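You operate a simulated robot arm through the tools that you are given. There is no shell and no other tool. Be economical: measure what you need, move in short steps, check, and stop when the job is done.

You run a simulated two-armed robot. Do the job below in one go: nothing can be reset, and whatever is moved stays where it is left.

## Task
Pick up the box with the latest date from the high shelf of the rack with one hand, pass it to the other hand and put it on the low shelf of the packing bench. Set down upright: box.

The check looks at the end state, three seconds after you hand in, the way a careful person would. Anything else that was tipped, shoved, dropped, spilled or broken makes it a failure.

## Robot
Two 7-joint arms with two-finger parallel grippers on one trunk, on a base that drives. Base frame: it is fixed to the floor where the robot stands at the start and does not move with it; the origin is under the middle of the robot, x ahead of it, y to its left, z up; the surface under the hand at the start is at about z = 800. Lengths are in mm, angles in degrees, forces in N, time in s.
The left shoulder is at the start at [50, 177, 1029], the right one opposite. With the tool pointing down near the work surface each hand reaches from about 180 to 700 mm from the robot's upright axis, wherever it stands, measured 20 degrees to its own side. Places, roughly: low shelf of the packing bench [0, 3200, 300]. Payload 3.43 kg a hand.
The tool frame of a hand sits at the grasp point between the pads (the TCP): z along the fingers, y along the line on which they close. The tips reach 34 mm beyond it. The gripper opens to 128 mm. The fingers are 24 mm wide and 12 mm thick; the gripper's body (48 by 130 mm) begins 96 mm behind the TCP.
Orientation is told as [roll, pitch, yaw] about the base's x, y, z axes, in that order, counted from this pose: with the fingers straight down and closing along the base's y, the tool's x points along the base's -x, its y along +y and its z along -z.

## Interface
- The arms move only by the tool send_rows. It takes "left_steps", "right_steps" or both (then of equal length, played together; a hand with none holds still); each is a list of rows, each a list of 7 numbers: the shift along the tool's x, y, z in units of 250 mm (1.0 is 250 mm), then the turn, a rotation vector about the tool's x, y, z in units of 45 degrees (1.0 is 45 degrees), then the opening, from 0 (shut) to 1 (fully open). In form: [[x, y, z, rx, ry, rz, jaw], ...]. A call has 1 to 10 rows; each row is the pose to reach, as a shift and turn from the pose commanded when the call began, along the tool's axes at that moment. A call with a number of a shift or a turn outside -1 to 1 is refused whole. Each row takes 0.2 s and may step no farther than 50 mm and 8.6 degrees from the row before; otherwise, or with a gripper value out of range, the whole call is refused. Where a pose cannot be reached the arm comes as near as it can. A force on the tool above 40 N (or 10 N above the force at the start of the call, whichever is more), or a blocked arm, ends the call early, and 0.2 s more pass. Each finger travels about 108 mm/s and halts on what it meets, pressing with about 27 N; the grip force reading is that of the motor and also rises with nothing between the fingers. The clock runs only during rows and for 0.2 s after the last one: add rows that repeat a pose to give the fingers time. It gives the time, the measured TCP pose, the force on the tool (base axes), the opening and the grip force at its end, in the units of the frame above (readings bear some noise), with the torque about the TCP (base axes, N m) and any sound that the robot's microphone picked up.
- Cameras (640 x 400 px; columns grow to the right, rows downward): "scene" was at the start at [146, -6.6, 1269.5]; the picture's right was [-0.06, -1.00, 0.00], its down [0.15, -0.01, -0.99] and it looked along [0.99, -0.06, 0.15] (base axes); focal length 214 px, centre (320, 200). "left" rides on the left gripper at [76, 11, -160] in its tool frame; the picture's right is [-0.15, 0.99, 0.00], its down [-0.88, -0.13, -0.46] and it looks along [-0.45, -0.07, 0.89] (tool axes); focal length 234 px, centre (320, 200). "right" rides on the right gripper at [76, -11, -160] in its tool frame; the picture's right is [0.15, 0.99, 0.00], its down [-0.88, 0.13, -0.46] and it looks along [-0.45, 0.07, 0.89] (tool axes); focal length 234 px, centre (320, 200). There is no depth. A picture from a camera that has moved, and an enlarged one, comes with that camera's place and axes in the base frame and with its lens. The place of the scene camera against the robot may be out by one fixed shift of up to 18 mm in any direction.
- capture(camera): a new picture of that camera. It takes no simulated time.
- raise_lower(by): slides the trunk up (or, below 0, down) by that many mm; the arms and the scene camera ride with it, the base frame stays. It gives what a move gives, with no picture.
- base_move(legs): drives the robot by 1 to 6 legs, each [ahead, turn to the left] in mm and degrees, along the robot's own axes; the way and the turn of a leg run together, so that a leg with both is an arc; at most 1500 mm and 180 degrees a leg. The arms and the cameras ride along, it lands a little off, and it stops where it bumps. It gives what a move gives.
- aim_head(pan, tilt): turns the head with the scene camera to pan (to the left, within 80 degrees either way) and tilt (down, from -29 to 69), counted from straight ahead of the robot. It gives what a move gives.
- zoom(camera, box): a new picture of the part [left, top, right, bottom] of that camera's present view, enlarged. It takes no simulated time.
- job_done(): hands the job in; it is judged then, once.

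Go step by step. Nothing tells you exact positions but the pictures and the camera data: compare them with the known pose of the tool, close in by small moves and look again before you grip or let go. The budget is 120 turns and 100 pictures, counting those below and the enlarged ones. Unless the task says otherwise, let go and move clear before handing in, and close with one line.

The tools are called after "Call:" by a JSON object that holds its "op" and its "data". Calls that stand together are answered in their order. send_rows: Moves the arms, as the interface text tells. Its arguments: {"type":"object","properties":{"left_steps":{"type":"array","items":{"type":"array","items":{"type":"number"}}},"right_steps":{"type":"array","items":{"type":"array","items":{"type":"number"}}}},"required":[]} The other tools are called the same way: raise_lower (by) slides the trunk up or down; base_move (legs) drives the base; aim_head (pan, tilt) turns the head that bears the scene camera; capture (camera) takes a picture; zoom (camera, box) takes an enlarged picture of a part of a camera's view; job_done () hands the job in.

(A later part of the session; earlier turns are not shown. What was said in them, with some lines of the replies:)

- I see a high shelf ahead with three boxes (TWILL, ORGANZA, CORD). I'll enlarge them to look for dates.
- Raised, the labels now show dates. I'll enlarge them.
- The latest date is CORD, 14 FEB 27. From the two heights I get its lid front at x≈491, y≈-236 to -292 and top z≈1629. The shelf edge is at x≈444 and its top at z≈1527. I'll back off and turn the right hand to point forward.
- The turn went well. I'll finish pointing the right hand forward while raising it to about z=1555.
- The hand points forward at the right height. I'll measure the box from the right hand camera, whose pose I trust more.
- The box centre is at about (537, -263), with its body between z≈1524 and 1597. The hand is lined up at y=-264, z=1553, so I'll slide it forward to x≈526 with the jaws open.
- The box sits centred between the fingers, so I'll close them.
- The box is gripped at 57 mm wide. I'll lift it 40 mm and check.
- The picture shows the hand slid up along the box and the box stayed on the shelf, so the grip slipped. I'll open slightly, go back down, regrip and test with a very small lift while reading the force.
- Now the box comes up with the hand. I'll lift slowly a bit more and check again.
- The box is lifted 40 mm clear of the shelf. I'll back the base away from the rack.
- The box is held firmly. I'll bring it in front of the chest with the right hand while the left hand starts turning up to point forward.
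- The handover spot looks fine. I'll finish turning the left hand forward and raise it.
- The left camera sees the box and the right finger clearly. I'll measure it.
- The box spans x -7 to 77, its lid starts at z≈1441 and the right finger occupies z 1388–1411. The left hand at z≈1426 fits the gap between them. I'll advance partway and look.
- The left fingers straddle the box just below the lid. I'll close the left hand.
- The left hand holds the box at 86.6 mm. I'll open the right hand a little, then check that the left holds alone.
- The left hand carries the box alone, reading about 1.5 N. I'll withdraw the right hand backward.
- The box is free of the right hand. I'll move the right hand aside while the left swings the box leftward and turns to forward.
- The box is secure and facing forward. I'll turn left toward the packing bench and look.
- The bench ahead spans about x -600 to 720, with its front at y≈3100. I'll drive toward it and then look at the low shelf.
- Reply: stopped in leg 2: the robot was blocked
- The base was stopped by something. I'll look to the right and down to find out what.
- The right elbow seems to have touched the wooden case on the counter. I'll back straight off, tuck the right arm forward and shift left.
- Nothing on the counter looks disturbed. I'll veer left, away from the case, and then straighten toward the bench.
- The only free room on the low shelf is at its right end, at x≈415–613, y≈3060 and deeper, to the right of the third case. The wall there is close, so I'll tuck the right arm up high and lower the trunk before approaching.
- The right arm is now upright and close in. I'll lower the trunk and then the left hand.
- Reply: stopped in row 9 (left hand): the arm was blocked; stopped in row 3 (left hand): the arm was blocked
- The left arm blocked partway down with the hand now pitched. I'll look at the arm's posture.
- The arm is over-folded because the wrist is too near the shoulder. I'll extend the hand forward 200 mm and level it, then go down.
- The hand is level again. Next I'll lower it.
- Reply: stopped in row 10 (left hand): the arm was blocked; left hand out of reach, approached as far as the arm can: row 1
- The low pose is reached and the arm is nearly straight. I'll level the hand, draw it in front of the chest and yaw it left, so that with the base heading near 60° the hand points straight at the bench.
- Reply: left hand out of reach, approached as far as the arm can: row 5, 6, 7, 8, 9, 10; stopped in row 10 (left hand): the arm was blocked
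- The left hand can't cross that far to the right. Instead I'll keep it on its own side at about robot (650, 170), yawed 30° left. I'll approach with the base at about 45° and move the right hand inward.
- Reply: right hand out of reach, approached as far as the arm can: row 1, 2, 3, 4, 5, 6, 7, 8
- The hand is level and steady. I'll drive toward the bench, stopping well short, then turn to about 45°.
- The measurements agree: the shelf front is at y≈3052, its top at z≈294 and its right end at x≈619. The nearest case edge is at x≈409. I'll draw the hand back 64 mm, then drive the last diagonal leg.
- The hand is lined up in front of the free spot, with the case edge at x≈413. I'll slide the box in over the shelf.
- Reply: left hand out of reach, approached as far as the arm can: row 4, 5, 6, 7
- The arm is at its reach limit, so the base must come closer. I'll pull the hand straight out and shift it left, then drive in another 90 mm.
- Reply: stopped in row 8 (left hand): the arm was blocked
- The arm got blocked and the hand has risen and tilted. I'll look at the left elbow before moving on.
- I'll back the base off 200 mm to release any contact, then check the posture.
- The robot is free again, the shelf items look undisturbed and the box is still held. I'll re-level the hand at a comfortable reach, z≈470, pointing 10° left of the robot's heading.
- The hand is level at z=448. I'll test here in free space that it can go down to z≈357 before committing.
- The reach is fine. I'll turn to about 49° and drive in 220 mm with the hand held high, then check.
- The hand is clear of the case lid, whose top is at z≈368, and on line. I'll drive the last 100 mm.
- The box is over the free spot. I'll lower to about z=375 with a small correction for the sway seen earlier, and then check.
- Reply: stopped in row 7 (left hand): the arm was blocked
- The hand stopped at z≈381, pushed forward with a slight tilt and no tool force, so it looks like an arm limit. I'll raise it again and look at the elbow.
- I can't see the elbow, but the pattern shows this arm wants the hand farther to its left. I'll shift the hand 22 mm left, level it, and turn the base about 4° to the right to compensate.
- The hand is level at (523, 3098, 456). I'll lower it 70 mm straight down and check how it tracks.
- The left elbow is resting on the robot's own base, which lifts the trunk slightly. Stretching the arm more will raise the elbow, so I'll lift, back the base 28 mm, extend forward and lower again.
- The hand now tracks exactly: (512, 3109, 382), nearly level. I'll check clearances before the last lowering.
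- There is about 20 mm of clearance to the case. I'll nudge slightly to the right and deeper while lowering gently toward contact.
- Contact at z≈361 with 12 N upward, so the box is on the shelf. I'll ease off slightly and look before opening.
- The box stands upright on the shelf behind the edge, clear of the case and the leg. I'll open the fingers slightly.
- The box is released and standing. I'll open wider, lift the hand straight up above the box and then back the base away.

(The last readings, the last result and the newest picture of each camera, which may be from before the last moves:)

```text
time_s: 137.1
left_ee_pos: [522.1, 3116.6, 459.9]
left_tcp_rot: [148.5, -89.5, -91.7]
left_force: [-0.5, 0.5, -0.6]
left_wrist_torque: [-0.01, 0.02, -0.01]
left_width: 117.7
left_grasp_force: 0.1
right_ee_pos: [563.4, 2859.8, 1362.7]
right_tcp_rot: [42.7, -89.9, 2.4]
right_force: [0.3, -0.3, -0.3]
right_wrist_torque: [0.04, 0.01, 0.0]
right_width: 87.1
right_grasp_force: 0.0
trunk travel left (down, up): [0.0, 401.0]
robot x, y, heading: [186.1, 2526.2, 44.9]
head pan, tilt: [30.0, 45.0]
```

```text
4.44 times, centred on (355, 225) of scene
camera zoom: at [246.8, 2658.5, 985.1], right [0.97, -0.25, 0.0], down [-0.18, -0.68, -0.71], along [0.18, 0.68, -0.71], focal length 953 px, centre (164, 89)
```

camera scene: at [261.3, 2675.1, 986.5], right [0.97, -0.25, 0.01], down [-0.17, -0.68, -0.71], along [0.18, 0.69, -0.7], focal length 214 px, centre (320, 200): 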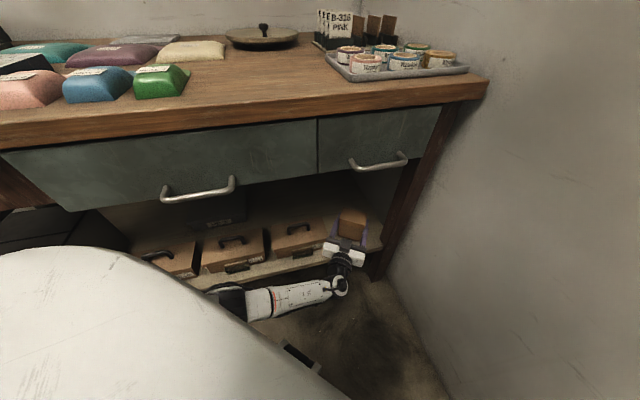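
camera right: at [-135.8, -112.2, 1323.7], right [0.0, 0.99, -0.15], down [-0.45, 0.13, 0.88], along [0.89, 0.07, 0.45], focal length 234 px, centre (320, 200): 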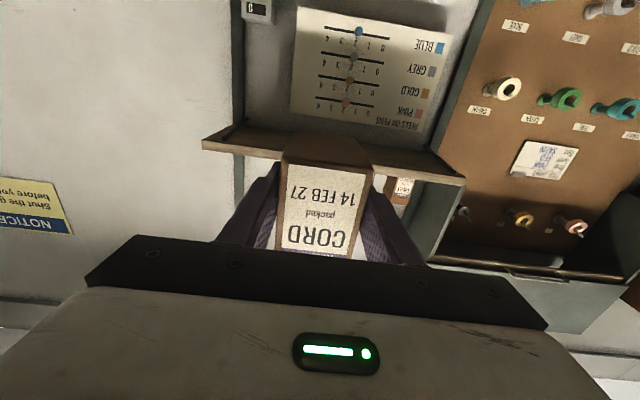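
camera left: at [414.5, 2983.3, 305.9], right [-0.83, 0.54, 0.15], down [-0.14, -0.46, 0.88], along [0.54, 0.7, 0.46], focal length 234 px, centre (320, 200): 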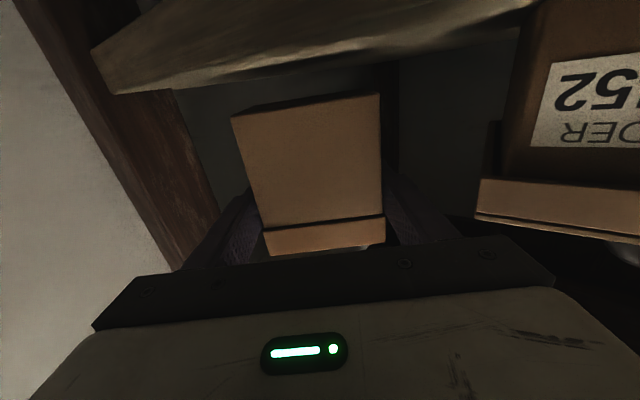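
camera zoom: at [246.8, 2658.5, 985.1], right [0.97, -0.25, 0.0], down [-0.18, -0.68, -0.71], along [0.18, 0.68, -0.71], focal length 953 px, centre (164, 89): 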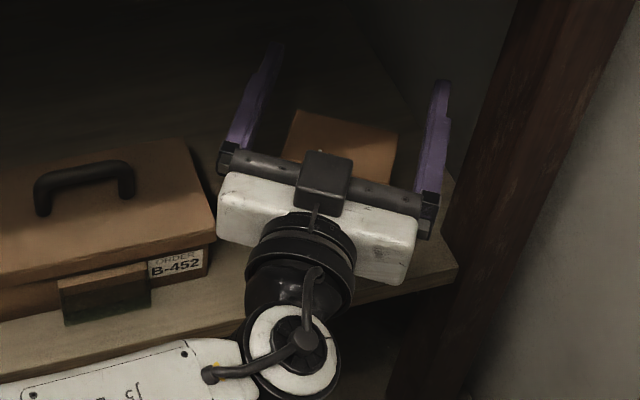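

The hand is above the box. I'll back away and take a final look.

Call:
{"op": "base_move", "data": {"legs": [[-300, 0]]}}

Call:
{"op": "capture", "data": {"camera": "scene"}}

Call:
{"op": "zoom", "data": {"camera": "scene", "box": [240, 100, 440, 225]}}

```text
time_s: 139.1
left_ee_pos: [311.9, 2904.8, 459.7]
left_tcp_rot: [156.2, -89.7, -99.6]
left_force: [0.3, 0.6, -0.6]
left_wrist_torque: [0.01, 0.0, 0.0]
left_width: 117.6
left_grasp_force: 0.0
right_ee_pos: [356.1, 2648.8, 1362.1]
right_tcp_rot: [38.7, -89.8, 6.4]
right_force: [0.1, -0.1, 0.8]
right_wrist_torque: [0.02, 0.01, 0.01]
right_width: 87.1
right_grasp_force: 0.0
trunk travel left (down, up): [0.0, 401.0]
robot x, y, heading: [-25.1, 2320.6, 45.3]
head pan, tilt: [30.0, 45.0]
```

```text
11 pictures are left
camera scene: at [37.6, 2447.2, 985.1], right [0.97, -0.25, 0.0], down [-0.18, -0.68, -0.71], along [0.18, 0.68, -0.71], focal length 214 px, centre (320, 200)
```

scene: 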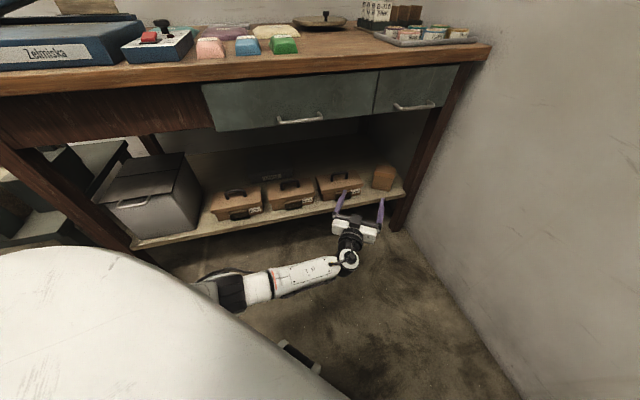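

```text
3.20 times, centred on (340, 162) of scene
camera zoom: at [37.6, 2447.2, 985.1], right [0.97, -0.25, 0.0], down [-0.18, -0.68, -0.71], along [0.18, 0.68, -0.71], focal length 686 px, centre (256, 320)
```

zoom: 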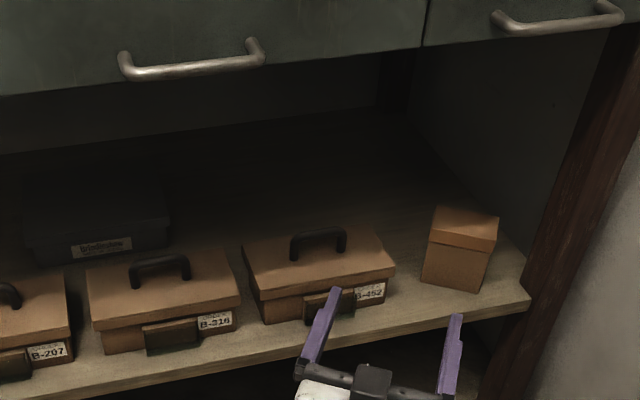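

The CORD box stands upright on the low shelf of the bench, the neighbouring cases are where they were, and both hands are clear. I'm handing in.

Call:
{"op": "job_done", "data": {}}

```text
The job is handed in.
```

The CORD box (14 FEB 27, the latest date) was picked from the high shelf with the right hand, passed to the left, and now stands upright on the low shelf of the packing bench; on the way the robot was stopped once, apparently by its right elbow touching the wooden case on the counter, and nothing in the pictures looked moved.
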